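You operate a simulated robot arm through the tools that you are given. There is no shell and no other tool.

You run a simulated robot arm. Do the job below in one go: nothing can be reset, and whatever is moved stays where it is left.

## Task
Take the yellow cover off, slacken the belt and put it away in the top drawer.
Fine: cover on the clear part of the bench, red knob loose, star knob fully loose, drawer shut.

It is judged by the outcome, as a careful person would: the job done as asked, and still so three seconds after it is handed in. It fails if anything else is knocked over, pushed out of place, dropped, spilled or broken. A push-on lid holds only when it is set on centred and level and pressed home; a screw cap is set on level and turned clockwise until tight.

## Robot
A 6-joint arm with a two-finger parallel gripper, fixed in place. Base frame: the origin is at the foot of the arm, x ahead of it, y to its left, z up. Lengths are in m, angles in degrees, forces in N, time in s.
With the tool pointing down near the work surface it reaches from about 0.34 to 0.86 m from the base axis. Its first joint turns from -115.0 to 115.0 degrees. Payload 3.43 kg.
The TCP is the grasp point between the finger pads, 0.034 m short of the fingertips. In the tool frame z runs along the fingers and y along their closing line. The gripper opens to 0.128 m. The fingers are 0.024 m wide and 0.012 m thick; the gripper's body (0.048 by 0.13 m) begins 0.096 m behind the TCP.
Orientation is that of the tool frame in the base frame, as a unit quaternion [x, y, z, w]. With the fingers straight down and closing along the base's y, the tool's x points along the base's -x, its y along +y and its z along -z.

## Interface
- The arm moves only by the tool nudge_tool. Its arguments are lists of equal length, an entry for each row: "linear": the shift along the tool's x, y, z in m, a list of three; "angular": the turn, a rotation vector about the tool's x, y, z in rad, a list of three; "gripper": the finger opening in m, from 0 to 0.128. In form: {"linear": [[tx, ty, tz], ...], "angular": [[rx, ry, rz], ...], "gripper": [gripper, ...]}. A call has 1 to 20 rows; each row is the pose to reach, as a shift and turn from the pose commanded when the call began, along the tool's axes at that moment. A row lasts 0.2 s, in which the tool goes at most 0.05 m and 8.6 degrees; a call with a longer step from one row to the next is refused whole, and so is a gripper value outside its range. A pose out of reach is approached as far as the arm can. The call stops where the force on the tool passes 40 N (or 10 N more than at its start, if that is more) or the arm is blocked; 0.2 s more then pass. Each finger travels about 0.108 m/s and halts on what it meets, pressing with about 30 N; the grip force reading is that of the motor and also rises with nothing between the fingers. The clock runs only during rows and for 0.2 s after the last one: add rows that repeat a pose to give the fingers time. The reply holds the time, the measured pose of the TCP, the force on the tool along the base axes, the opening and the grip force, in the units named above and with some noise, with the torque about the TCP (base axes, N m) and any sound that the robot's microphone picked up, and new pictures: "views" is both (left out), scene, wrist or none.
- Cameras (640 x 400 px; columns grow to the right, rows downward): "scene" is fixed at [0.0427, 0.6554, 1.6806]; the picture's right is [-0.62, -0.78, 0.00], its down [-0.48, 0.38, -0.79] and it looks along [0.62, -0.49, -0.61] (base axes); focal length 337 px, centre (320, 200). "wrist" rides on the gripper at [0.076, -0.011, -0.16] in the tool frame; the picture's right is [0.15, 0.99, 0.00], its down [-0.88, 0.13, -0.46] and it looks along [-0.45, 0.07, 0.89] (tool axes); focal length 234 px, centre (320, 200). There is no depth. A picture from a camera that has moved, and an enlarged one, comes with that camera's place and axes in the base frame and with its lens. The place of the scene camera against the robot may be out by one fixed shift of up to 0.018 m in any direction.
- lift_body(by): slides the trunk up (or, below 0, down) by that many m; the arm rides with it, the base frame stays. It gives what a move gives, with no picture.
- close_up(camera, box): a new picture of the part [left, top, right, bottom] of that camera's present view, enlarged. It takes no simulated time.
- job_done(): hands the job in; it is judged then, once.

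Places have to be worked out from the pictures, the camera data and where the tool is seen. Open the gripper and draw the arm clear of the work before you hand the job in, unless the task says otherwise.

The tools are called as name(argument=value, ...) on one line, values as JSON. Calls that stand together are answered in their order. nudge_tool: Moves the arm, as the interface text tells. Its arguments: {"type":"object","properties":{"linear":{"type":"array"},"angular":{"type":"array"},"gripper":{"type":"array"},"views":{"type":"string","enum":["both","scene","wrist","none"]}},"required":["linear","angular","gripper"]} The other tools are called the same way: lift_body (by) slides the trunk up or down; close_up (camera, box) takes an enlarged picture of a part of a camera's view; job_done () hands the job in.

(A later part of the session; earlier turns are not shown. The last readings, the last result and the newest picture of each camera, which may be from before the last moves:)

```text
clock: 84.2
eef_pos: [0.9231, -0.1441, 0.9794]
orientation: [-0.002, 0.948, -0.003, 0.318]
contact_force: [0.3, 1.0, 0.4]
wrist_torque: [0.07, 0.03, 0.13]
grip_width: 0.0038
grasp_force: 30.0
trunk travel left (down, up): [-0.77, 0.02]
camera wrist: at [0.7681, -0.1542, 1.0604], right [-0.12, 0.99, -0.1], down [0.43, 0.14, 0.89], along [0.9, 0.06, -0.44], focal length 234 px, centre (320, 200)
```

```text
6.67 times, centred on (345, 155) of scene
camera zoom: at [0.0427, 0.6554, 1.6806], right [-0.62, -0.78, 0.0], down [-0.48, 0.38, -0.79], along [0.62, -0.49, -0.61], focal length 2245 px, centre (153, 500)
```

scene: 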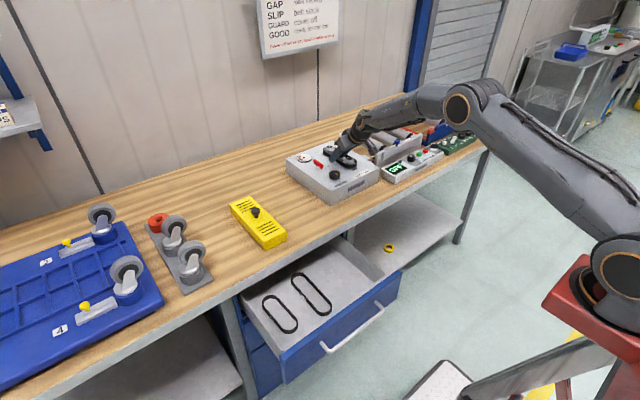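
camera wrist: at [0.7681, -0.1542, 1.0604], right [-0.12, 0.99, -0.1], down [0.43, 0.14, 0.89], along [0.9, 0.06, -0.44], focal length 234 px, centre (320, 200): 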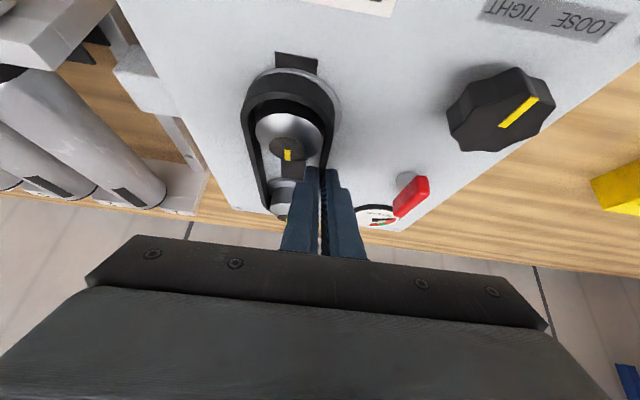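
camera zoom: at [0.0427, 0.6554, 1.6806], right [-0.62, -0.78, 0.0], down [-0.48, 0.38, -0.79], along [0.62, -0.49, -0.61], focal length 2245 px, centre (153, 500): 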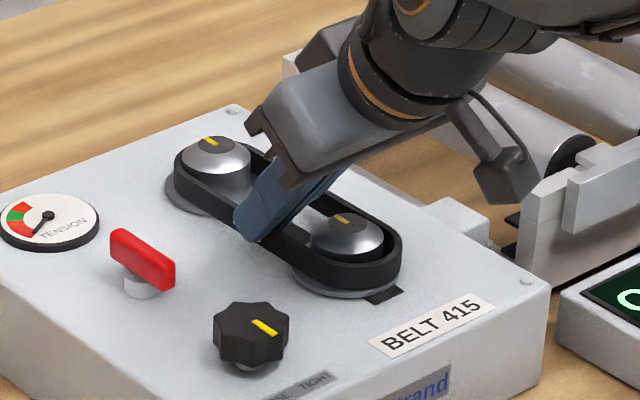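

The strand is held (4 mm thick, 30 N). I'll ease the belt 4 mm back so it's clear at both pulleys, then lift slowly while watching the force.

nudge_tool(linear=[[-0.0038, 0, 0.0016], [-0.0056, 0, -0.0008], [-0.008, 0, -0.004], [-0.0116, 0, -0.0088]], angular=[[0, 0, 0], [0, 0, 0], [0, 0, 0], [0, 0, 0]], gripper=[0.002, 0.002, 0.002, 0.002], views="wrist")

close_up(camera="wrist", box=[220, 80, 400, 220])

close_up(camera="scene", box=[305, 125, 385, 185])

```text
clock: 85.2
eef_pos: [0.9273, -0.1445, 0.9937]
orientation: [-0.003, 0.948, -0.002, 0.319]
contact_force: [0.2, 0.2, -1.4]
wrist_torque: [0.02, 0.02, 0.0]
grip_width: 0.0038
grasp_force: 30.0
trunk travel left (down, up): [-0.77, 0.02]
camera wrist: at [0.7715, -0.1548, 1.074], right [-0.12, 0.99, -0.09], down [0.42, 0.14, 0.89], along [0.9, 0.07, -0.44], focal length 234 px, centre (320, 200)
```

wrist: 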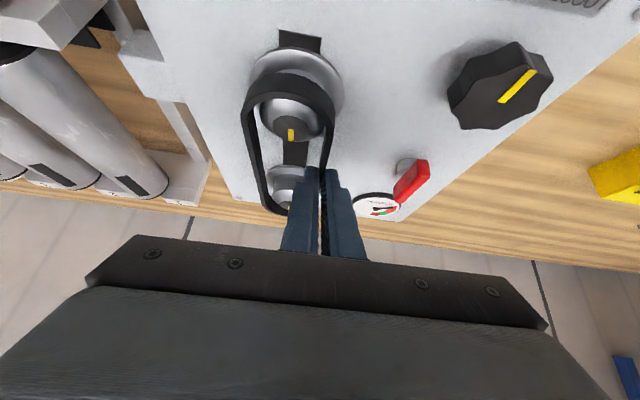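

```text
2.86 times, centred on (310, 150) of wrist
camera zoom: at [0.7715, -0.1548, 1.074], right [-0.12, 0.99, -0.09], down [0.42, 0.14, 0.89], along [0.9, 0.07, -0.44], focal length 669 px, centre (349, 343)
```

zoom: 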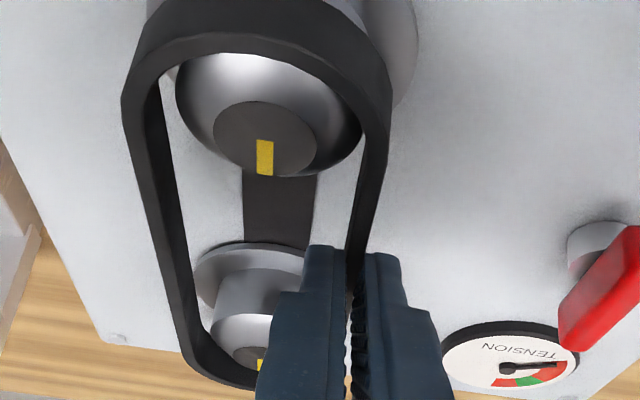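

```text
6.67 times, centred on (345, 155) of scene
camera zoom: at [0.0427, 0.6554, 1.6806], right [-0.62, -0.78, 0.0], down [-0.48, 0.38, -0.79], along [0.62, -0.49, -0.61], focal length 2245 px, centre (153, 500)
```

zoom: 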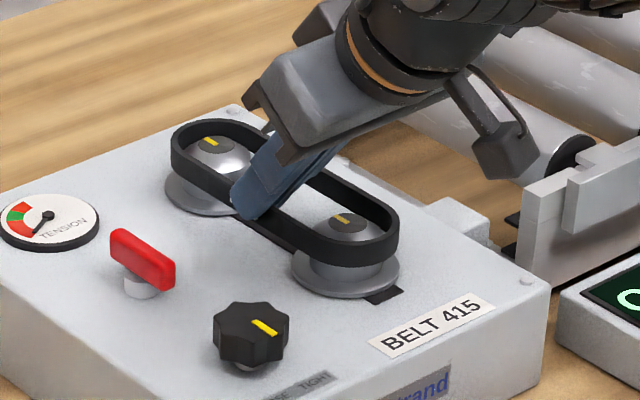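

The belt comes off freely (≈1.4 N) and stays level. I'll lift it well clear, then carry it back and left to above the open drawer.

nudge_tool(linear=[[-0.0181, 0, -0.0239], [-0.0363, 0, -0.0478], [-0.0544, 0, -0.0717], [-0.0289, 0.0235, -0.0875], [-0.0033, 0.0469, -0.1034], [0.0222, 0.0704, -0.1192], [0.0478, 0.0938, -0.135], [0.0733, 0.1173, -0.1509], [0.0989, 0.1408, -0.1667], [0.1244, 0.1642, -0.1825], [0.1499, 0.1877, -0.1984], [0.1755, 0.2111, -0.2142], [0.201, 0.2346, -0.23], [0.2266, 0.2581, -0.2459], [0.2521, 0.2815, -0.2617], [0.2521, 0.2815, -0.2617]], angular=[[0, 0, 0], [0, 0, 0], [0, 0, 0], [0, 0, 0], [0, 0, 0], [0, 0, 0], [0, 0, 0], [0, 0, 0], [0, 0, 0], [0, 0, 0], [0, 0, 0], [0, 0, 0], [0, 0, 0], [0, 0, 0], [0, 0, 0], [0, 0, 0]], gripper=[0.002, 0.002, 0.002, 0.002, 0.002, 0.002, 0.002, 0.002, 0.002, 0.002, 0.002, 0.002, 0.002, 0.002, 0.002, 0.002])

close_up(camera="scene", box=[220, 160, 420, 330])

```text
clock: 88.6
eef_pos: [0.5676, 0.1381, 1.0468]
orientation: [-0.002, 0.948, -0.004, 0.318]
contact_force: [-0.4, 0.2, -0.3]
wrist_torque: [-0.01, 0.02, 0.02]
grip_width: 0.0037
grasp_force: 30.0
out of reach, approached as far as the arm can: row 2, 3, 4, 9, 10
trunk travel left (down, up): [-0.77, 0.02]
camera wrist: at [0.4117, 0.1272, 1.1281], right [-0.12, 0.99, -0.1], down [0.43, 0.14, 0.89], along [0.9, 0.06, -0.44], focal length 234 px, centre (320, 200)
```

scene: 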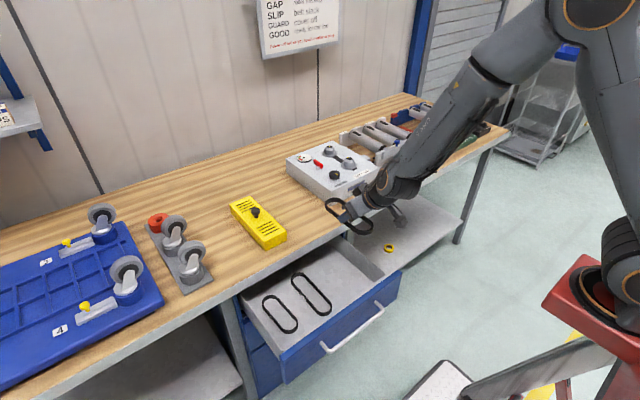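
wrist: 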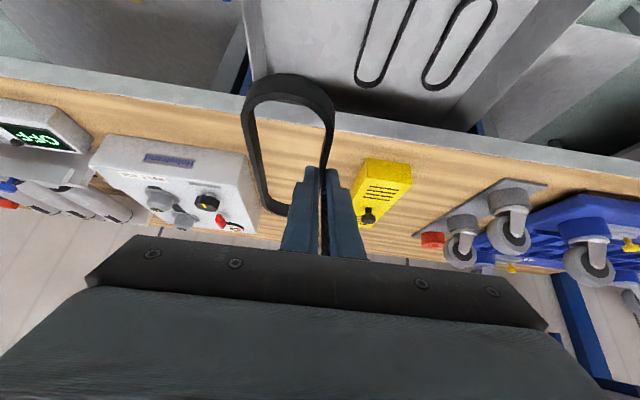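

```text
2.35 times, centred on (320, 245) of scene
camera zoom: at [0.0427, 0.6554, 1.6806], right [-0.62, -0.78, 0.0], down [-0.48, 0.38, -0.79], along [0.62, -0.49, -0.61], focal length 792 px, centre (320, 94)
```

zoom: 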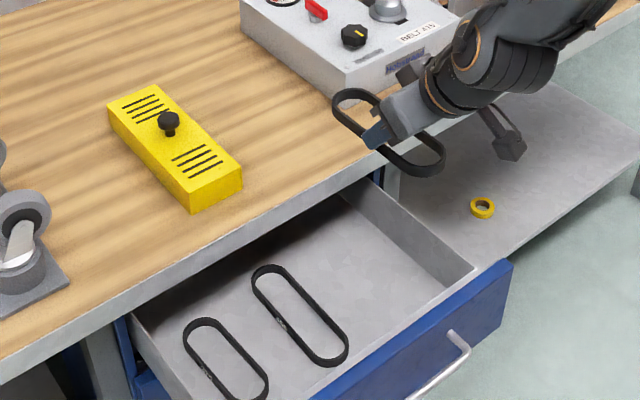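

The belt hangs level at about x 0.49–0.68, y≈0.11, above the free right part of the drawer. Lowering to just above bench level to check alignment against the bench edge and drawer front.

nudge_tool(linear=[[0.0186, 0, 0.0258], [0.0372, 0, 0.0515], [0.0558, 0, 0.0773], [0.0744, 0, 0.103], [0.0744, 0, 0.103]], angular=[[0, 0, 0], [0, 0, 0], [0, 0, 0], [0, 0, 0], [0, 0, 0]], gripper=[0.002, 0.002, 0.002, 0.002, 0.002])

close_up(camera="scene", box=[250, 190, 410, 310])

close_up(camera="wrist", box=[200, 0, 440, 220])

```text
clock: 89.8
eef_pos: [0.5706, 0.1351, 0.921]
orientation: [-0.002, 0.948, -0.005, 0.319]
contact_force: [-0.5, 0.1, 0.0]
wrist_torque: [0.02, 0.02, 0.0]
grip_width: 0.0039
grasp_force: 30.2
trunk travel left (down, up): [-0.77, 0.02]
camera wrist: at [0.4145, 0.1256, 1.0019], right [-0.12, 0.99, -0.1], down [0.43, 0.14, 0.89], along [0.9, 0.06, -0.44], focal length 234 px, centre (320, 200)
```

scene: 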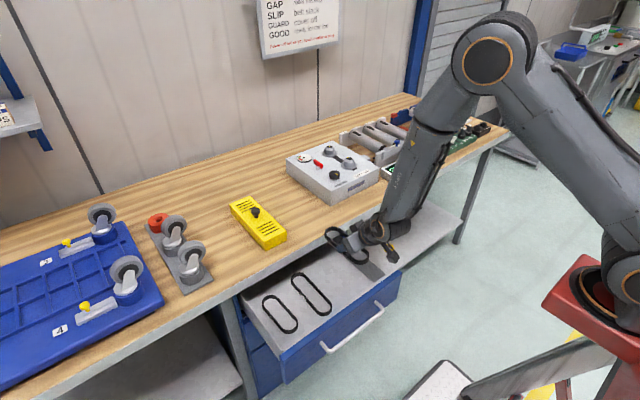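
wrist: 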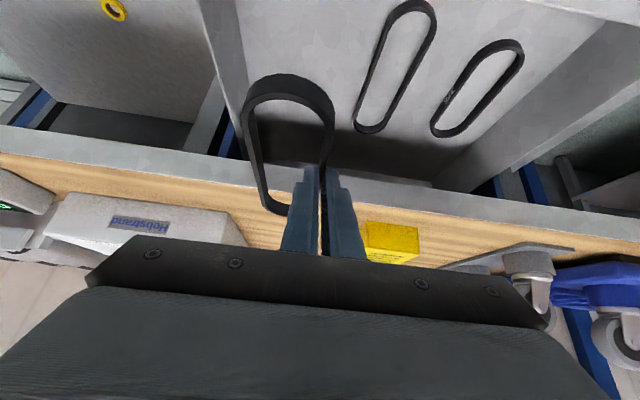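

```text
3.33 times, centred on (330, 250) of scene
camera zoom: at [0.0427, 0.6554, 1.6806], right [-0.62, -0.78, 0.0], down [-0.48, 0.38, -0.79], along [0.62, -0.49, -0.61], focal length 1122 px, centre (287, 33)
```

zoom: 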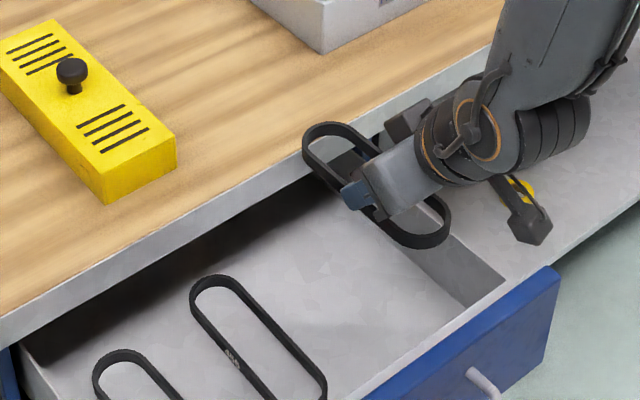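

```text
1.82 times, centred on (320, 110) of wrist
camera zoom: at [0.4145, 0.1256, 1.0019], right [-0.12, 0.99, -0.1], down [0.43, 0.14, 0.89], along [0.9, 0.06, -0.44], focal length 426 px, centre (320, 364)
```

zoom: 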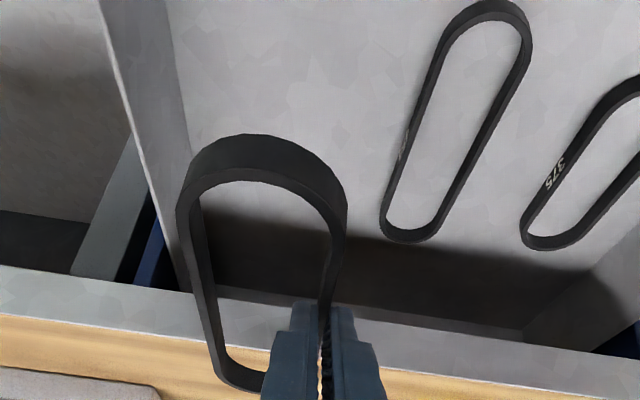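

Belt spans x≈0.50–0.67, y≈0.08–0.14: clear of the bench edge (0.70), the drawer front (0.475) and the other belts. Lowering into the drawer.

nudge_tool(linear=[[0.0182, 0, 0.0239], [0.0363, 0, 0.0478], [0.0545, 0, 0.0717], [0.0726, 0, 0.0956], [0.0907, 0, 0.1195], [0.0907, 0, 0.1195]], angular=[[0, 0, 0], [0, 0, 0], [0, 0, 0], [0, 0, 0], [0, 0, 0], [0, 0, 0]], gripper=[0.002, 0.002, 0.002, 0.002, 0.002, 0.002])

close_up(camera="scene", box=[250, 210, 410, 330])

close_up(camera="wrist", box=[200, 0, 440, 220])

```text
clock: 91.2
eef_pos: [0.5901, 0.1427, 0.7777]
orientation: [-0.006, 0.95, -0.025, 0.311]
contact_force: [0.3, -0.2, 0.3]
wrist_torque: [0.01, 0.01, 0.02]
grip_width: 0.0038
grasp_force: 30.4
out of reach, approached as far as the arm can: row 1, 2, 3, 4, 5, 6
trunk travel left (down, up): [-0.77, 0.02]
camera wrist: at [0.4352, 0.1375, 0.8608], right [-0.11, 0.98, -0.14], down [0.44, 0.17, 0.88], along [0.89, 0.04, -0.45], focal length 234 px, centre (320, 200)
```

scene: 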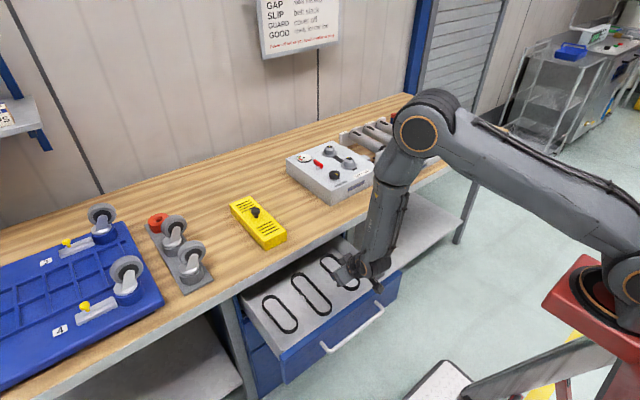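
wrist: 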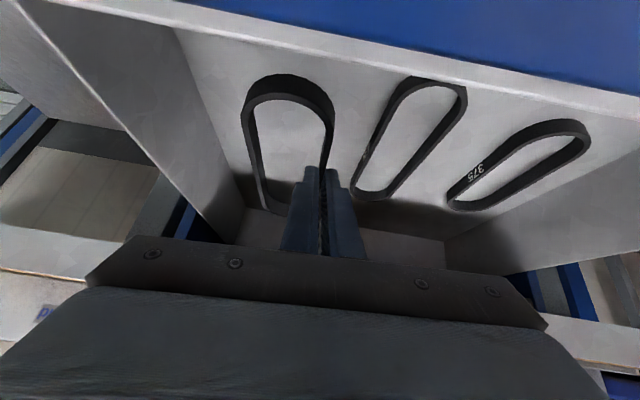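

```text
3.33 times, centred on (330, 270) of scene
camera zoom: at [0.0427, 0.6554, 1.6806], right [-0.62, -0.78, 0.0], down [-0.48, 0.38, -0.79], along [0.62, -0.49, -0.61], focal length 1122 px, centre (287, -33)
```

zoom: 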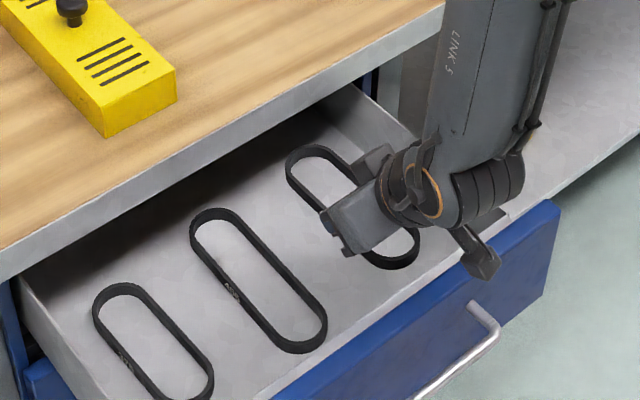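

```text
1.82 times, centred on (320, 110) of wrist
camera zoom: at [0.4352, 0.1375, 0.8608], right [-0.11, 0.98, -0.14], down [0.44, 0.17, 0.88], along [0.89, 0.04, -0.45], focal length 426 px, centre (320, 364)
```

zoom: 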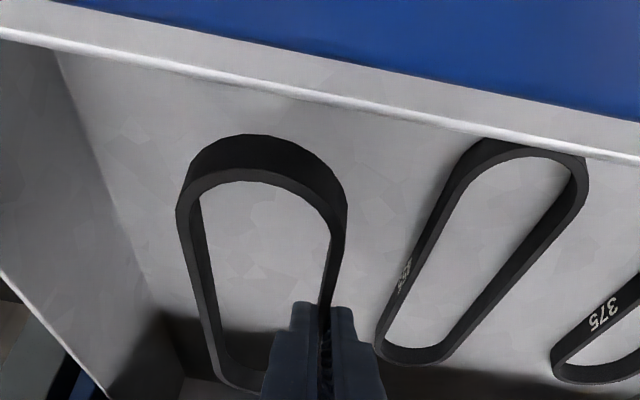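

The arm hit a joint limit this low with the trunk raised, ending slightly forward. I'll rise 10 cm, square the pose up again, and lower the trunk instead to gain room below.

nudge_tool(linear=[[-0.0149, -0.0023, -0.0306], [-0.0297, -0.0047, -0.0612], [-0.0446, -0.007, -0.0918], [-0.0446, -0.007, -0.0918]], angular=[[-0.0147, -0.005, 0.009], [-0.0293, -0.01, 0.018], [-0.044, -0.015, 0.027], [-0.044, -0.015, 0.027]], gripper=[0.002, 0.002, 0.002, 0.002], views="scene")

```text
clock: 92.2
eef_pos: [0.594, 0.154, 0.8822]
orientation: [0.001, 0.948, -0.002, 0.319]
contact_force: [-0.7, -0.3, -1.5]
wrist_torque: [0.02, 0.23, -0.08]
grip_width: 0.0042
grasp_force: 29.5
out of reach, approached as far as the arm can: row 1, 2, 3, 4
trunk travel left (down, up): [-0.77, 0.02]
```

scene: 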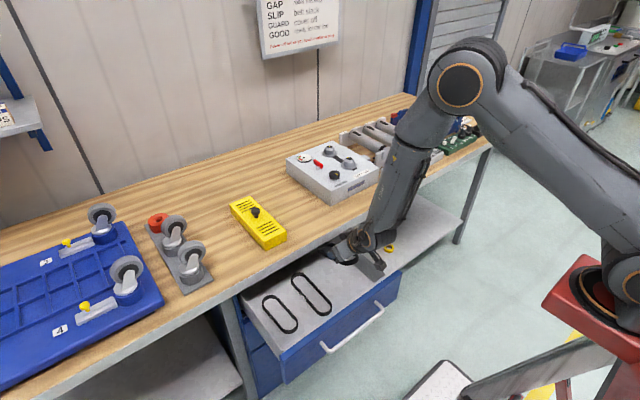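

The pose drifted in x/y because of the joint limit, and there's a slight torque. Checking whether the belt touches the bench edge.

close_up(camera="scene", box=[280, 200, 410, 300])

close_up(camera="wrist", box=[200, 0, 440, 220])

```text
4.00 times, centred on (345, 250) of scene
camera zoom: at [0.0427, 0.6554, 1.6806], right [-0.62, -0.78, 0.0], down [-0.48, 0.38, -0.79], along [0.62, -0.49, -0.61], focal length 1347 px, centre (220, 0)
```

zoom: 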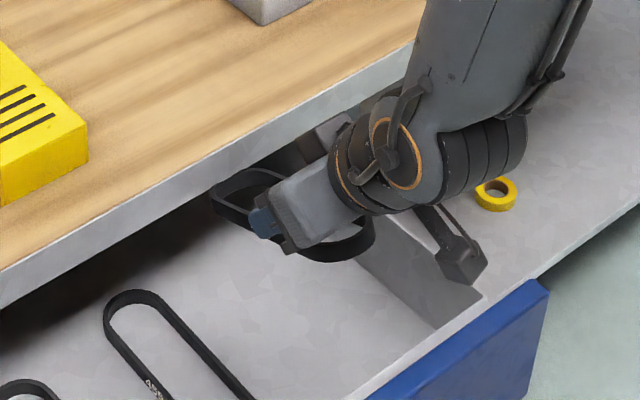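

```text
1.82 times, centred on (320, 110) of wrist
camera zoom: at [0.4372, 0.1435, 0.9639], right [-0.11, 0.99, -0.09], down [0.43, 0.13, 0.89], along [0.9, 0.06, -0.44], focal length 426 px, centre (320, 364)
```

zoom: 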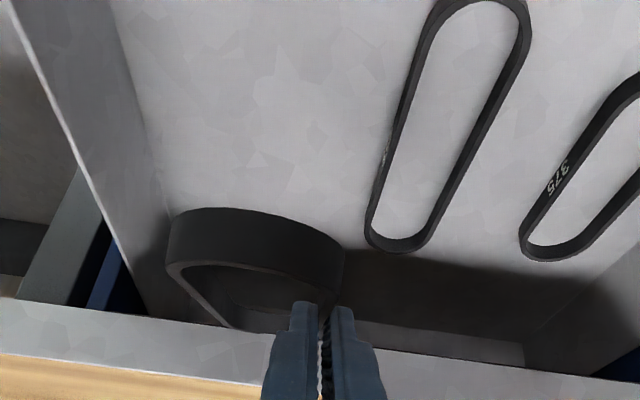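

The belt's far end caught under the bench lip and pitched about 20° in the grip; nothing else moved. I'll lower the trunk 8 cm (pure vertical motion), which takes it down and away from the lip.

lift_body(by=-0.08)

close_up(camera="scene", box=[260, 210, 410, 320])

close_up(camera="wrist", box=[200, 0, 440, 220])

```text
clock: 93.4
eef_pos: [0.6168, 0.1537, 0.8016]
orientation: [0.001, 0.948, -0.002, 0.319]
contact_force: [-0.4, -0.2, 0.0]
wrist_torque: [-0.02, 0.0, -0.01]
grip_width: 0.0037
grasp_force: 30.0
trunk travel left (down, up): [-0.69, 0.1]
```

```text
3.64 times, centred on (335, 265) of scene
camera zoom: at [0.0427, 0.6554, 1.6806], right [-0.62, -0.78, 0.0], down [-0.48, 0.38, -0.79], along [0.62, -0.49, -0.61], focal length 1224 px, centre (266, -36)
```

zoom: 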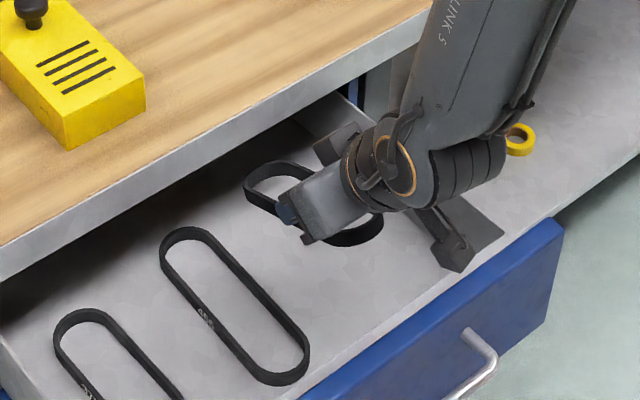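

```text
1.82 times, centred on (320, 110) of wrist
camera zoom: at [0.4595, 0.1435, 0.8837], right [-0.11, 0.99, -0.09], down [0.43, 0.13, 0.89], along [0.9, 0.06, -0.44], focal length 426 px, centre (320, 364)
```

zoom: 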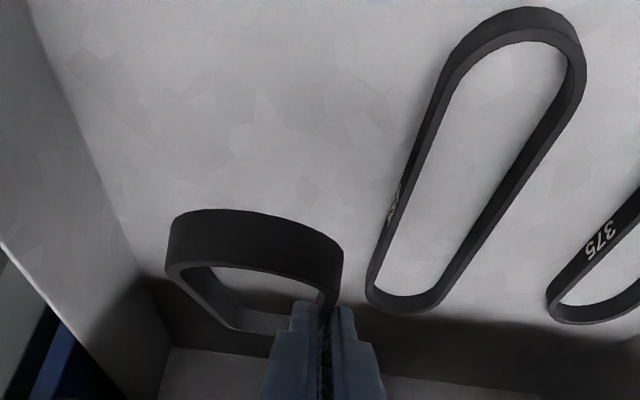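

Free of the lip now, still held. I'll draw the belt back 4 cm to be centred in the drawer opening, before lowering further.

nudge_tool(linear=[[0.0111, -0.0047, -0.0085], [0.0223, -0.0093, -0.0169], [0.0334, -0.014, -0.0254], [0.0334, -0.014, -0.0254]], angular=[[0, 0, 0], [0, 0, 0], [0, 0, 0], [0, 0, 0]], gripper=[0.002, 0.002, 0.002, 0.002], views="both")

close_up(camera="scene", box=[260, 210, 410, 320])

```text
clock: 94.4
eef_pos: [0.5818, 0.1452, 0.8096]
orientation: [-0.001, 0.949, -0.012, 0.315]
contact_force: [0.2, 0.4, -1.3]
wrist_torque: [0.06, 0.02, -0.05]
grip_width: 0.0038
grasp_force: 30.1
out of reach, approached as far as the arm can: row 2, 3, 4
trunk travel left (down, up): [-0.69, 0.1]
camera wrist: at [0.4262, 0.1373, 0.892], right [-0.11, 0.99, -0.11], down [0.43, 0.15, 0.89], along [0.89, 0.05, -0.45], focal length 234 px, centre (320, 200)
```

scene: 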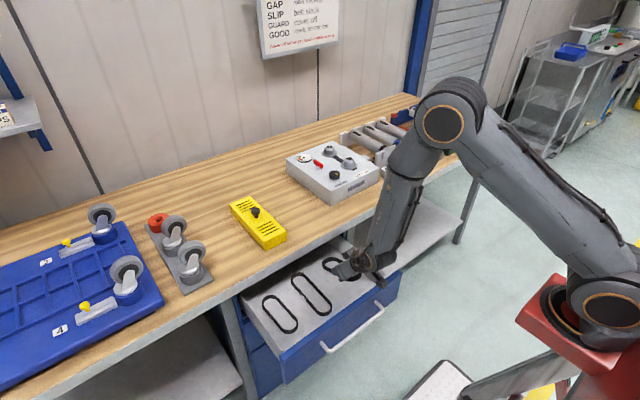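
wrist: 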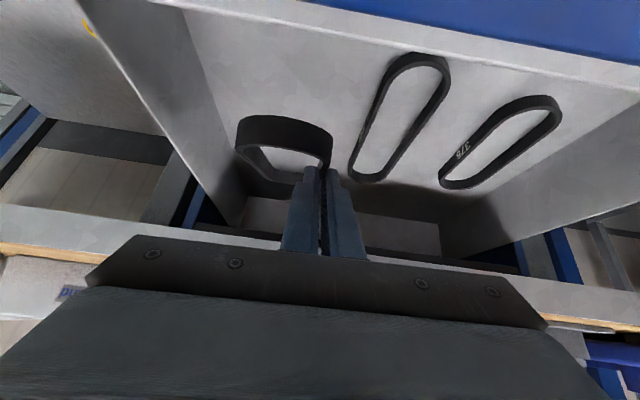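

```text
3.64 times, centred on (335, 265) of scene
camera zoom: at [0.0427, 0.6554, 1.6806], right [-0.62, -0.78, 0.0], down [-0.48, 0.38, -0.79], along [0.62, -0.49, -0.61], focal length 1224 px, centre (266, -36)
```

zoom: 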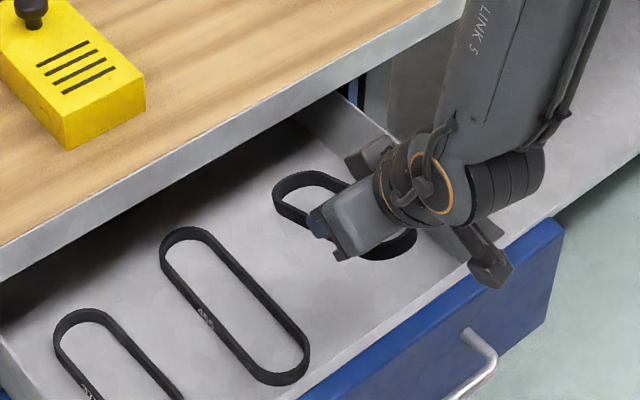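

I'll hold still for a moment to read the settled pose.

nudge_tool(linear=[[0, 0, 0], [0, 0, 0], [0, 0, 0]], angular=[[0, 0, 0], [0, 0, 0], [0, 0, 0]], gripper=[0.002, 0.002, 0.002], views="none")

```text
clock: 95.2
eef_pos: [0.5817, 0.1451, 0.8104]
orientation: [-0.002, 0.949, -0.011, 0.315]
contact_force: [1.0, -0.6, -0.4]
wrist_torque: [0.04, 0.04, 0.0]
grip_width: 0.0037
grasp_force: 29.8
trunk travel left (down, up): [-0.69, 0.1]
```

Settled at (0.582,0.145,0.810). Lowering the trunk 3 cm so the belt's lower end approaches the drawer floor.

lift_body(by=-0.03)

close_up(camera="wrist", box=[200, 0, 440, 220])

close_up(camera="scene", box=[300, 230, 400, 310])

```text
clock: 96.0
eef_pos: [0.589, 0.146, 0.7806]
orientation: [-0.002, 0.949, -0.011, 0.315]
contact_force: [0.5, -0.3, 0.2]
wrist_torque: [0.04, 0.04, -0.02]
grip_width: 0.0039
grasp_force: 29.8
trunk travel left (down, up): [-0.66, 0.13]
```

```text
1.82 times, centred on (320, 110) of wrist
camera zoom: at [0.4347, 0.1373, 0.862], right [-0.11, 0.99, -0.11], down [0.43, 0.15, 0.89], along [0.89, 0.05, -0.45], focal length 426 px, centre (320, 364)
```

zoom: 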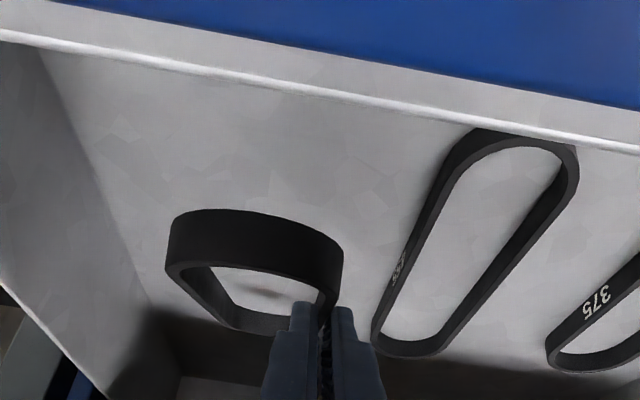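

```text
5.00 times, centred on (350, 270) of scene
camera zoom: at [0.0427, 0.6554, 1.6806], right [-0.62, -0.78, 0.0], down [-0.48, 0.38, -0.79], along [0.62, -0.49, -0.61], focal length 1684 px, centre (170, -150)
```

zoom: 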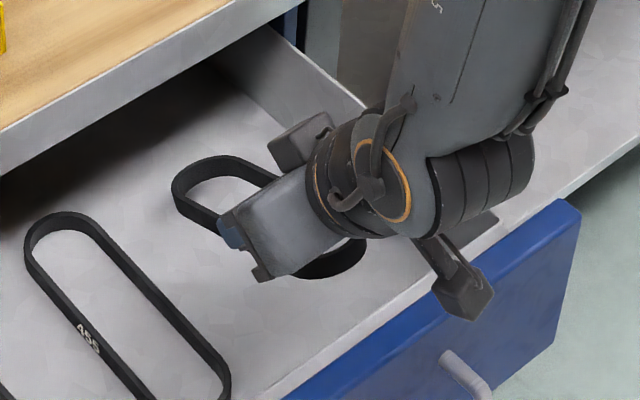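

The trunk slides on a slight slope (x grows as it lowers). I'll pull back 2.5 cm in x first, so the camera stays clear of the drawer front.

nudge_tool(linear=[[0.01, -0.003, -0.0076], [0.0199, -0.006, -0.0151], [0.0199, -0.006, -0.0151], [0.0199, -0.006, -0.0151]], angular=[[0, 0, 0], [0, 0, 0], [0, 0, 0], [0, 0, 0]], gripper=[0.002, 0.002, 0.002, 0.002], views="none")

```text
clock: 97.0
eef_pos: [0.5706, 0.1437, 0.7838]
orientation: [-0.002, 0.949, -0.018, 0.314]
contact_force: [0.0, -0.1, 0.2]
wrist_torque: [0.02, 0.01, -0.04]
grip_width: 0.0037
grasp_force: 29.8
out of reach, approached as far as the arm can: row 2, 3, 4
trunk travel left (down, up): [-0.66, 0.13]
```

Now at x≈0.571. Lowering the trunk another 1.5 cm and checking the contact force.

lift_body(by=-0.015)

close_up(camera="wrist", box=[200, 0, 440, 220])

```text
clock: 97.6
eef_pos: [0.5739, 0.143, 0.77]
orientation: [-0.001, 0.95, -0.018, 0.313]
contact_force: [0.3, -0.2, -0.9]
wrist_torque: [0.0, 0.02, 0.02]
grip_width: 0.0037
grasp_force: 30.1
trunk travel left (down, up): [-0.645, 0.145]
```

```text
1.82 times, centred on (320, 110) of wrist
camera zoom: at [0.4186, 0.1365, 0.8532], right [-0.11, 0.99, -0.12], down [0.44, 0.16, 0.89], along [0.89, 0.04, -0.45], focal length 426 px, centre (320, 364)
```

zoom: 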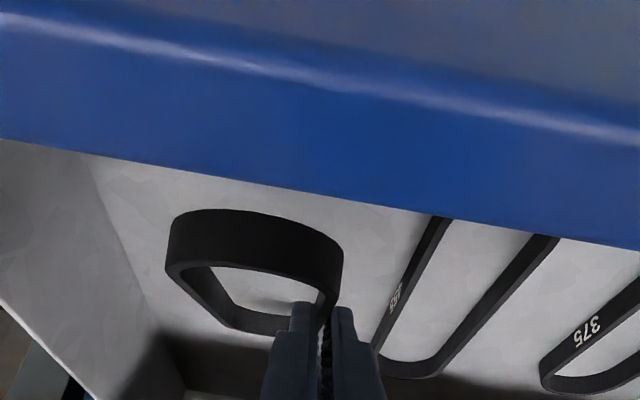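

No contact yet; the drawer front top is about z≈0.79, well below the camera. Lowering a further 1.5 cm.

lift_body(by=-0.015)

close_up(camera="wrist", box=[200, 0, 440, 220])

```text
clock: 98.2
eef_pos: [0.5746, 0.1424, 0.7565]
orientation: [-0.001, 0.949, -0.02, 0.313]
contact_force: [0.9, 0.6, 7.7]
wrist_torque: [-0.11, -0.91, 0.05]
grip_width: 0.004
grasp_force: 30.1
trunk travel left (down, up): [-0.63, 0.16]
```

```text
1.82 times, centred on (320, 110) of wrist
camera zoom: at [0.4194, 0.1371, 0.839], right [-0.11, 0.99, -0.12], down [0.44, 0.16, 0.89], along [0.89, 0.04, -0.45], focal length 426 px, centre (320, 364)
```

zoom: 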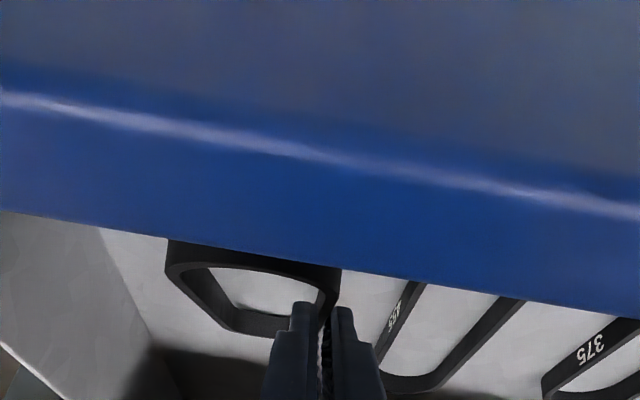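

The lower end now touches the drawer floor (7.7 N). Lowering gently so the belt levels out against the floor.

lift_body(by=-0.008)

close_up(camera="scene", box=[300, 230, 400, 310])

```text
clock: 98.8
eef_pos: [0.5745, 0.1433, 0.7461]
orientation: [-0.003, 0.95, -0.019, 0.312]
contact_force: [2.0, 0.2, 5.1]
wrist_torque: [-0.11, -0.73, 0.03]
grip_width: 0.0038
grasp_force: 30.4
trunk travel left (down, up): [-0.622, 0.168]
```

```text
5.00 times, centred on (350, 270) of scene
camera zoom: at [0.0427, 0.6554, 1.6806], right [-0.62, -0.78, 0.0], down [-0.48, 0.38, -0.79], along [0.62, -0.49, -0.61], focal length 1684 px, centre (170, -150)
```

zoom: 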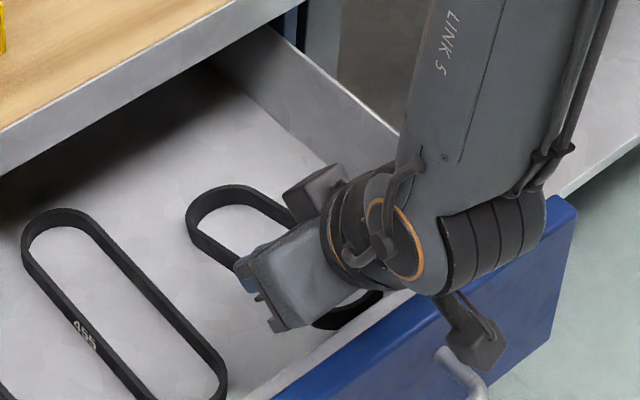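

The belt is nearly flat on the drawer floor (TCP 0.746). Releasing it.

nudge_tool(linear=[[0, 0, 0], [0, 0, 0], [0, 0, 0]], angular=[[0, 0, 0], [0, 0, 0], [0, 0, 0]], gripper=[0.015, 0.03, 0.03], views="wrist")

close_up(camera="scene", box=[300, 230, 400, 310])

```text
clock: 99.6
eef_pos: [0.5747, 0.1428, 0.7465]
orientation: [-0.003, 0.95, -0.02, 0.313]
contact_force: [0.0, 0.1, 1.0]
wrist_torque: [-0.01, -0.02, 0.01]
grip_width: 0.0299
grasp_force: 0.0
trunk travel left (down, up): [-0.622, 0.168]
camera wrist: at [0.419, 0.1371, 0.8307], right [-0.11, 0.99, -0.13], down [0.44, 0.16, 0.88], along [0.89, 0.04, -0.45], focal length 234 px, centre (320, 200)
```

wrist: 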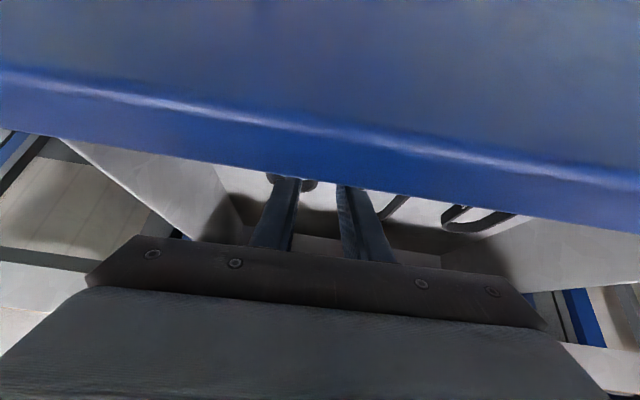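

```text
5.00 times, centred on (350, 270) of scene
camera zoom: at [0.0427, 0.6554, 1.6806], right [-0.62, -0.78, 0.0], down [-0.48, 0.38, -0.79], along [0.62, -0.49, -0.61], focal length 1684 px, centre (170, -150)
```

zoom: 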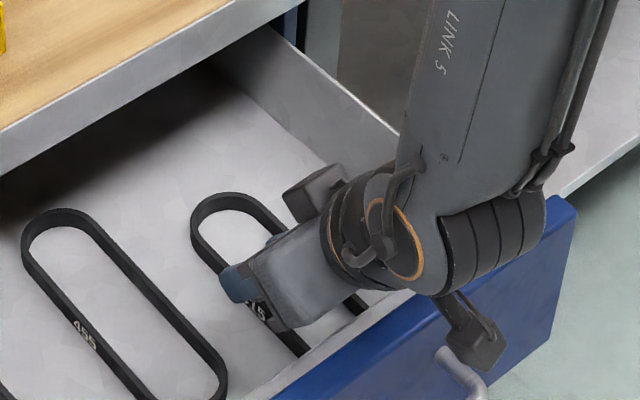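

The belt lies flat in the drawer. Raising the trunk to withdraw the fingers vertically.

lift_body(by=0.12)

close_up(camera="scene", box=[220, 210, 420, 350])

```text
clock: 101.1
eef_pos: [0.5746, 0.143, 0.867]
orientation: [-0.001, 0.95, -0.021, 0.312]
contact_force: [0.5, 0.2, 0.2]
wrist_torque: [0.04, -0.01, 0.01]
grip_width: 0.0301
grasp_force: 0.1
trunk travel left (down, up): [-0.742, 0.048]
```

```text
2.86 times, centred on (320, 280) of scene
camera zoom: at [0.0427, 0.6554, 1.6806], right [-0.62, -0.78, 0.0], down [-0.48, 0.38, -0.79], along [0.62, -0.49, -0.61], focal length 962 px, centre (320, -29)
```

zoom: 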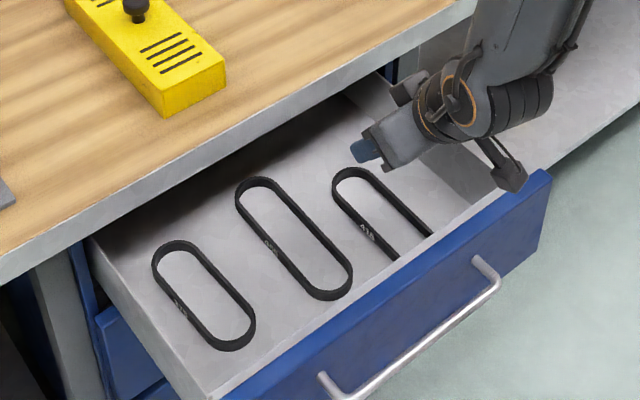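

The belt "415" lies flat beside the others, fully inside. Now I'll restore the trunk height used for the drawer and bring the tool vertical above the drawer front to grip the handle again.

lift_body(by=0.028)

nudge_tool(linear=[[-0.0073, 0.0128, -0.0309], [-0.0146, 0.0257, -0.0617], [-0.0219, 0.0385, -0.0926], [-0.0292, 0.0513, -0.1234], [-0.0365, 0.0642, -0.1543], [-0.0438, 0.077, -0.1851], [-0.0438, 0.077, -0.1851], [-0.0438, 0.077, -0.1851]], angular=[[-0.007, 0.106, 0], [-0.014, 0.211, 0.001], [-0.021, 0.317, 0.001], [-0.028, 0.423, 0.001], [-0.035, 0.528, 0.002], [-0.0425, 0.634, 0.002], [-0.0425, 0.634, 0.002], [-0.0425, 0.634, 0.002]], gripper=[0.034, 0.034, 0.034, 0.034, 0.034, 0.034, 0.034, 0.034])

close_up(camera="scene", box=[220, 210, 420, 350])

```text
clock: 101.8
eef_pos: [0.5738, 0.1428, 0.8947]
orientation: [-0.003, 0.95, -0.02, 0.312]
contact_force: [-0.3, -0.2, 0.7]
wrist_torque: [-0.03, -0.03, 0.03]
grip_width: 0.0301
grasp_force: 0.1
trunk travel left (down, up): [-0.77, 0.02]
```

```text
clock: 103.6
eef_pos: [0.4997, 0.2267, 1.0676]
orientation: [-0.002, 1.0, 0.001, 0.0]
contact_force: [0.5, -0.8, -0.7]
wrist_torque: [0.02, 0.0, 0.0]
grip_width: 0.0338
grasp_force: 0.1
trunk travel left (down, up): [-0.77, 0.02]
camera wrist: at [0.4247, 0.2157, 1.226], right [-0.15, 0.99, 0.0], down [0.88, 0.13, 0.46], along [0.45, 0.07, -0.89], focal length 234 px, centre (320, 200)
```

scene: 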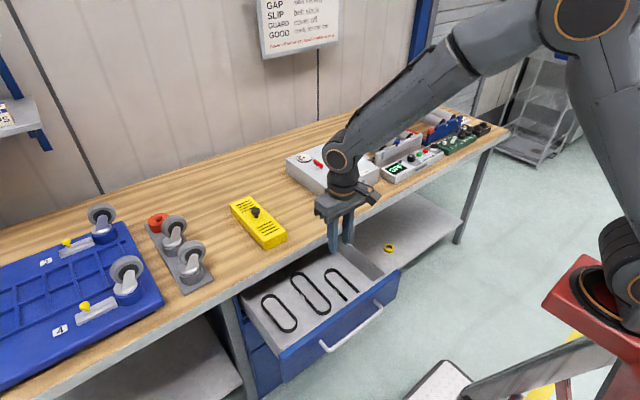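
wrist: 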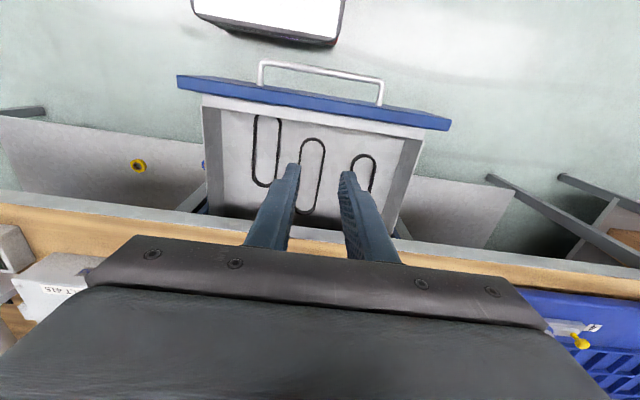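

```text
2.86 times, centred on (320, 280) of scene
camera zoom: at [0.0427, 0.6554, 1.6806], right [-0.62, -0.78, 0.0], down [-0.48, 0.38, -0.79], along [0.62, -0.49, -0.61], focal length 962 px, centre (320, -29)
```

zoom: 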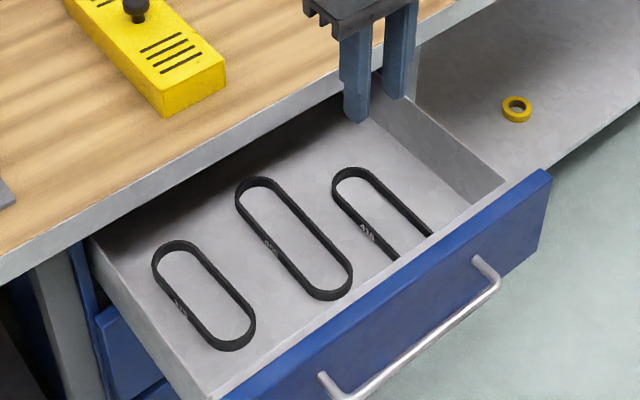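

close_up(camera="wrist", box=[170, 50, 470, 240])

```text
2.11 times, centred on (320, 145) of wrist
camera zoom: at [0.4247, 0.2157, 1.226], right [-0.15, 0.99, 0.0], down [0.88, 0.13, 0.46], along [0.45, 0.07, -0.89], focal length 493 px, centre (320, 316)
```

zoom: 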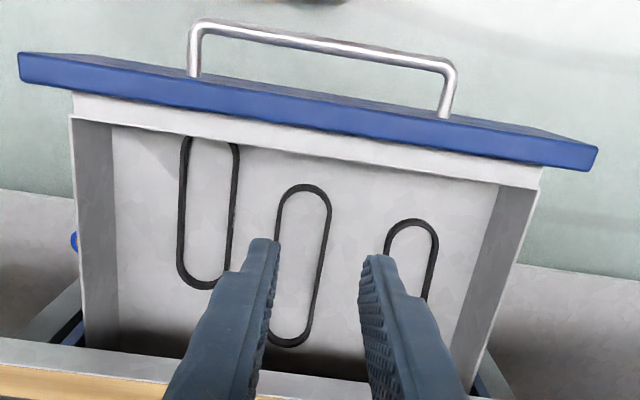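

The belt sits flat against the drawer's front wall on the right, clear of the others. Now rolling the tool 90° again for the handle grip.

nudge_tool(linear=[[0, 0, 0], [0, 0, 0], [0, 0, 0], [0, 0, 0], [0, 0, 0], [0, 0, 0], [0, 0, 0], [0, 0, 0], [0, 0, 0], [0, 0, 0], [0, 0, 0], [0, 0, 0], [0, 0, 0]], angular=[[0, 0, -0.131], [0, 0, -0.262], [0, 0, -0.393], [0, 0, -0.524], [0, 0, -0.654], [0, 0, -0.785], [0, 0, -0.916], [0, 0, -1.047], [0, 0, -1.178], [0, 0, -1.309], [0, 0, -1.44], [0, 0, -1.571], [0, 0, -1.571]], gripper=[0.036, 0.036, 0.036, 0.036, 0.036, 0.036, 0.036, 0.036, 0.036, 0.036, 0.036, 0.036, 0.036], views="none")

nudge_tool(linear=[[0.001, 0.0186, 0.0211], [0.0019, 0.0371, 0.0422], [0.0029, 0.0557, 0.0633], [0.0038, 0.0743, 0.0843], [0.0048, 0.0929, 0.1054], [0.0057, 0.1114, 0.1265], [0.0067, 0.13, 0.1476], [0.0067, 0.13, 0.1476]], angular=[[0.125, 0, 0], [0.25, 0, 0], [0.375, 0, 0], [0.5, 0, 0], [0.625, 0, 0], [0.75, 0, 0], [0.873, 0, 0], [0.873, 0, 0]], gripper=[0.036, 0.036, 0.036, 0.036, 0.036, 0.036, 0.036, 0.036])

```text
clock: 106.4
eef_pos: [0.4999, 0.2274, 1.0678]
orientation: [0.708, -0.706, -0.001, -0.001]
contact_force: [-0.3, 0.4, 0.3]
wrist_torque: [0.04, -0.01, 0.03]
grip_width: 0.0359
grasp_force: 0.2
trunk travel left (down, up): [-0.77, 0.02]
```

```text
clock: 108.2
eef_pos: [0.3714, 0.2208, 0.92]
orientation: [0.642, -0.639, 0.3, -0.301]
contact_force: [-0.4, 0.0, -0.5]
wrist_torque: [-0.02, 0.0, 0.02]
grip_width: 0.0363
grasp_force: 0.0
out of reach, approached as far as the arm can: row 3, 4
trunk travel left (down, up): [-0.77, 0.02]
camera wrist: at [0.2562, 0.1453, 1.0293], right [-0.63, -0.15, -0.76], down [-0.44, 0.88, 0.19], along [0.64, 0.45, -0.62], focal length 234 px, centre (320, 200)
```

scene: 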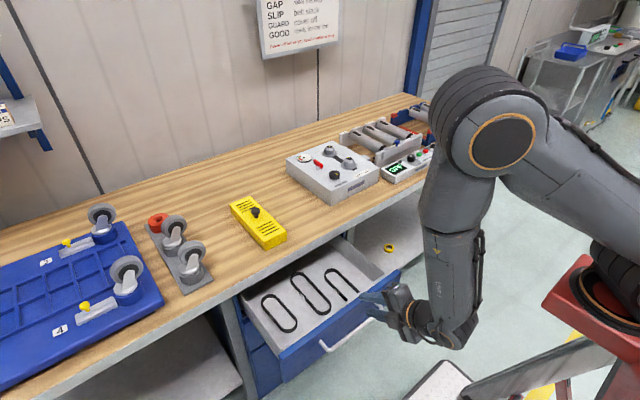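
wrist: 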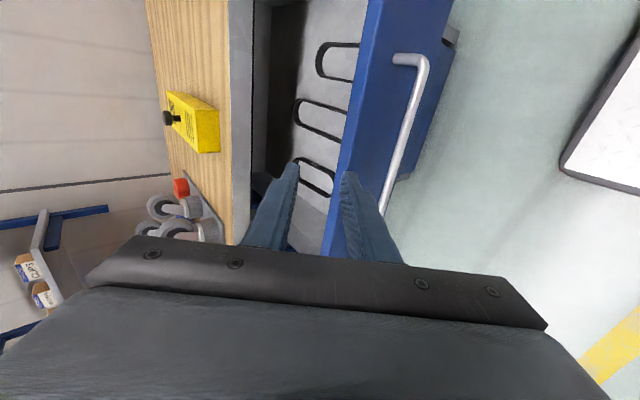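

Pose good and the bar is where expected at (0.408, 0.22, 0.754). Lowering in front of the bar, then sliding in along the tool axis.

nudge_tool(linear=[[0.0003, 0.0262, 0.0202], [0.0007, 0.0523, 0.0404], [0.001, 0.0785, 0.0606], [0.0013, 0.1046, 0.0808], [0.0013, 0.1046, 0.0808], [0.0013, 0.1046, 0.1], [0.0013, 0.1046, 0.1168], [0.0013, 0.1046, 0.1168]], angular=[[0, 0, 0], [0, 0, 0], [0, 0, 0], [0, 0, 0], [0, 0, 0], [0, 0, 0], [0, 0, 0], [0, 0, 0]], gripper=[0.036, 0.036, 0.036, 0.036, 0.036, 0.036, 0.036, 0.036])

close_up(camera="wrist", box=[250, 90, 410, 230])

```text
clock: 110.0
eef_pos: [0.3915, 0.2191, 0.7642]
orientation: [0.642, -0.64, 0.298, -0.301]
contact_force: [0.0, 0.2, 0.4]
wrist_torque: [0.0, 0.03, -0.03]
grip_width: 0.0362
grasp_force: 0.1
trunk travel left (down, up): [-0.77, 0.02]
camera wrist: at [0.2783, 0.1439, 0.8747], right [-0.63, -0.15, -0.76], down [-0.44, 0.88, 0.19], along [0.64, 0.45, -0.62], focal length 234 px, centre (320, 200)
```

scene: 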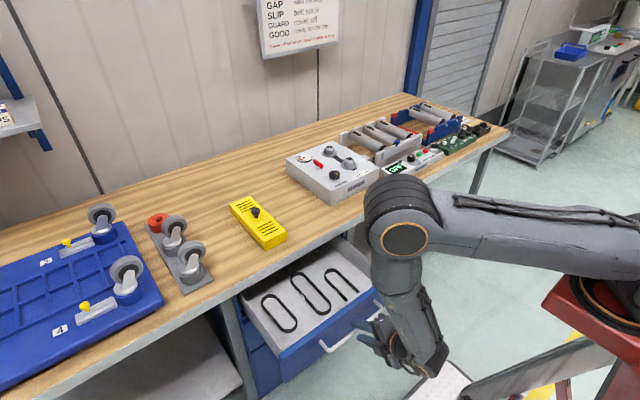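
wrist: 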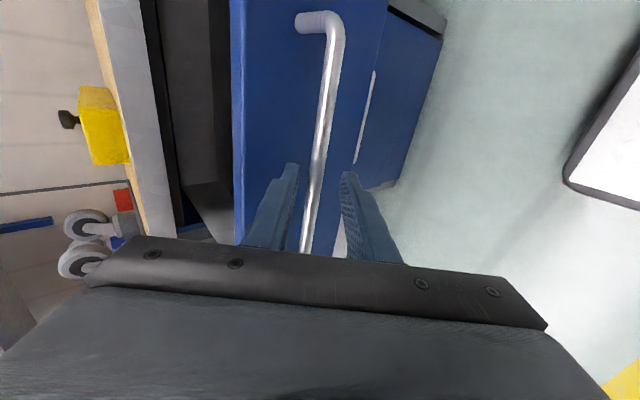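

```text
2.86 times, centred on (330, 160) of wrist
camera zoom: at [0.2783, 0.1439, 0.8747], right [-0.63, -0.15, -0.76], down [-0.44, 0.88, 0.19], along [0.64, 0.45, -0.62], focal length 669 px, centre (291, 314)
```

zoom: 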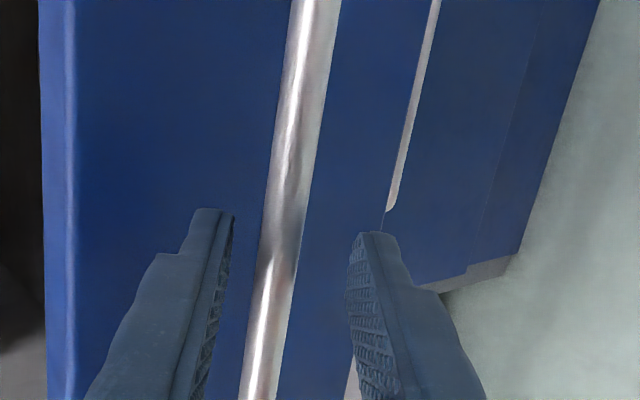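

The bar is between the fingers. Closing with a 3 mm correction, then I'll push the drawer home.

nudge_tool(linear=[[0, -0.003, 0], [0, -0.003, 0], [0, -0.003, 0], [0, -0.003, 0]], angular=[[0, 0, 0], [0, 0, 0], [0, 0, 0], [0, 0, 0]], gripper=[0.02, 0.004, 0.004, 0.004], views="none")

```text
clock: 111.0
eef_pos: [0.395, 0.2194, 0.767]
orientation: [0.641, -0.64, 0.298, -0.301]
contact_force: [1.8, 0.8, 22.5]
wrist_torque: [-0.36, -0.35, 0.12]
grip_width: 0.012
grasp_force: 44.7
trunk travel left (down, up): [-0.77, 0.02]
```

Gripped (0.012 m). Pushing the drawer straight in along +x, most of the way first.

nudge_tool(linear=[[0, -0.0015, -0.0013], [0, -0.0208, 0.0217], [0, -0.0433, 0.0485], [0, -0.0658, 0.0753], [0, -0.0883, 0.1021], [0, -0.1108, 0.1289], [0, -0.1333, 0.1557], [0, -0.1526, 0.1787]], angular=[[0, 0, 0], [0, 0, 0], [0, 0, 0], [0, 0, 0], [0, 0, 0], [0, 0, 0], [0, 0, 0], [0, 0, 0]], gripper=[0.004, 0.004, 0.004, 0.004, 0.004, 0.004, 0.004, 0.004])

```text
clock: 112.8
eef_pos: [0.6304, 0.2187, 0.7684]
orientation: [0.642, -0.64, 0.298, -0.299]
contact_force: [1.8, 0.3, -20.5]
wrist_torque: [0.24, 0.17, 0.44]
grip_width: 0.0116
grasp_force: 44.7
trunk travel left (down, up): [-0.77, 0.02]
camera wrist: at [0.5166, 0.1442, 0.8786], right [-0.64, -0.15, -0.76], down [-0.43, 0.88, 0.19], along [0.64, 0.45, -0.62], focal length 234 px, centre (320, 200)
```

scene: 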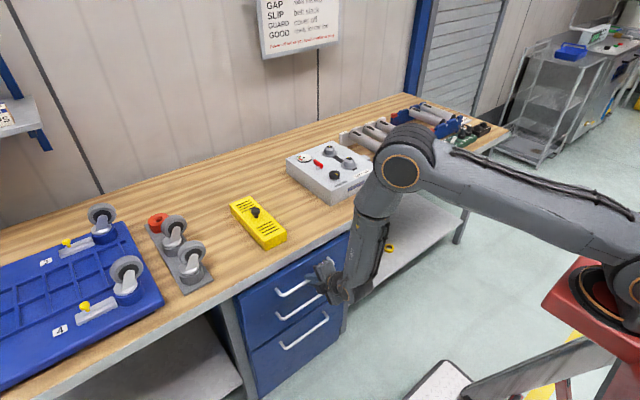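
wrist: 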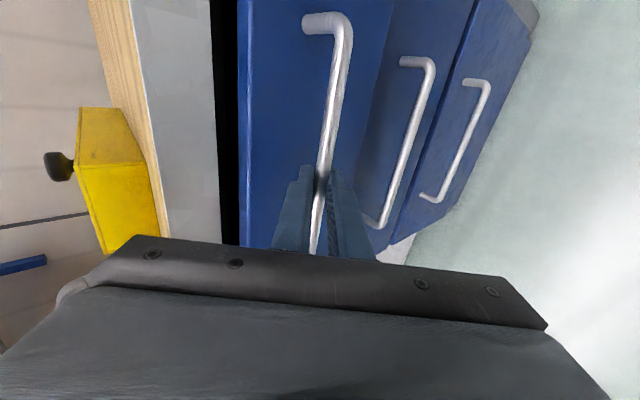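

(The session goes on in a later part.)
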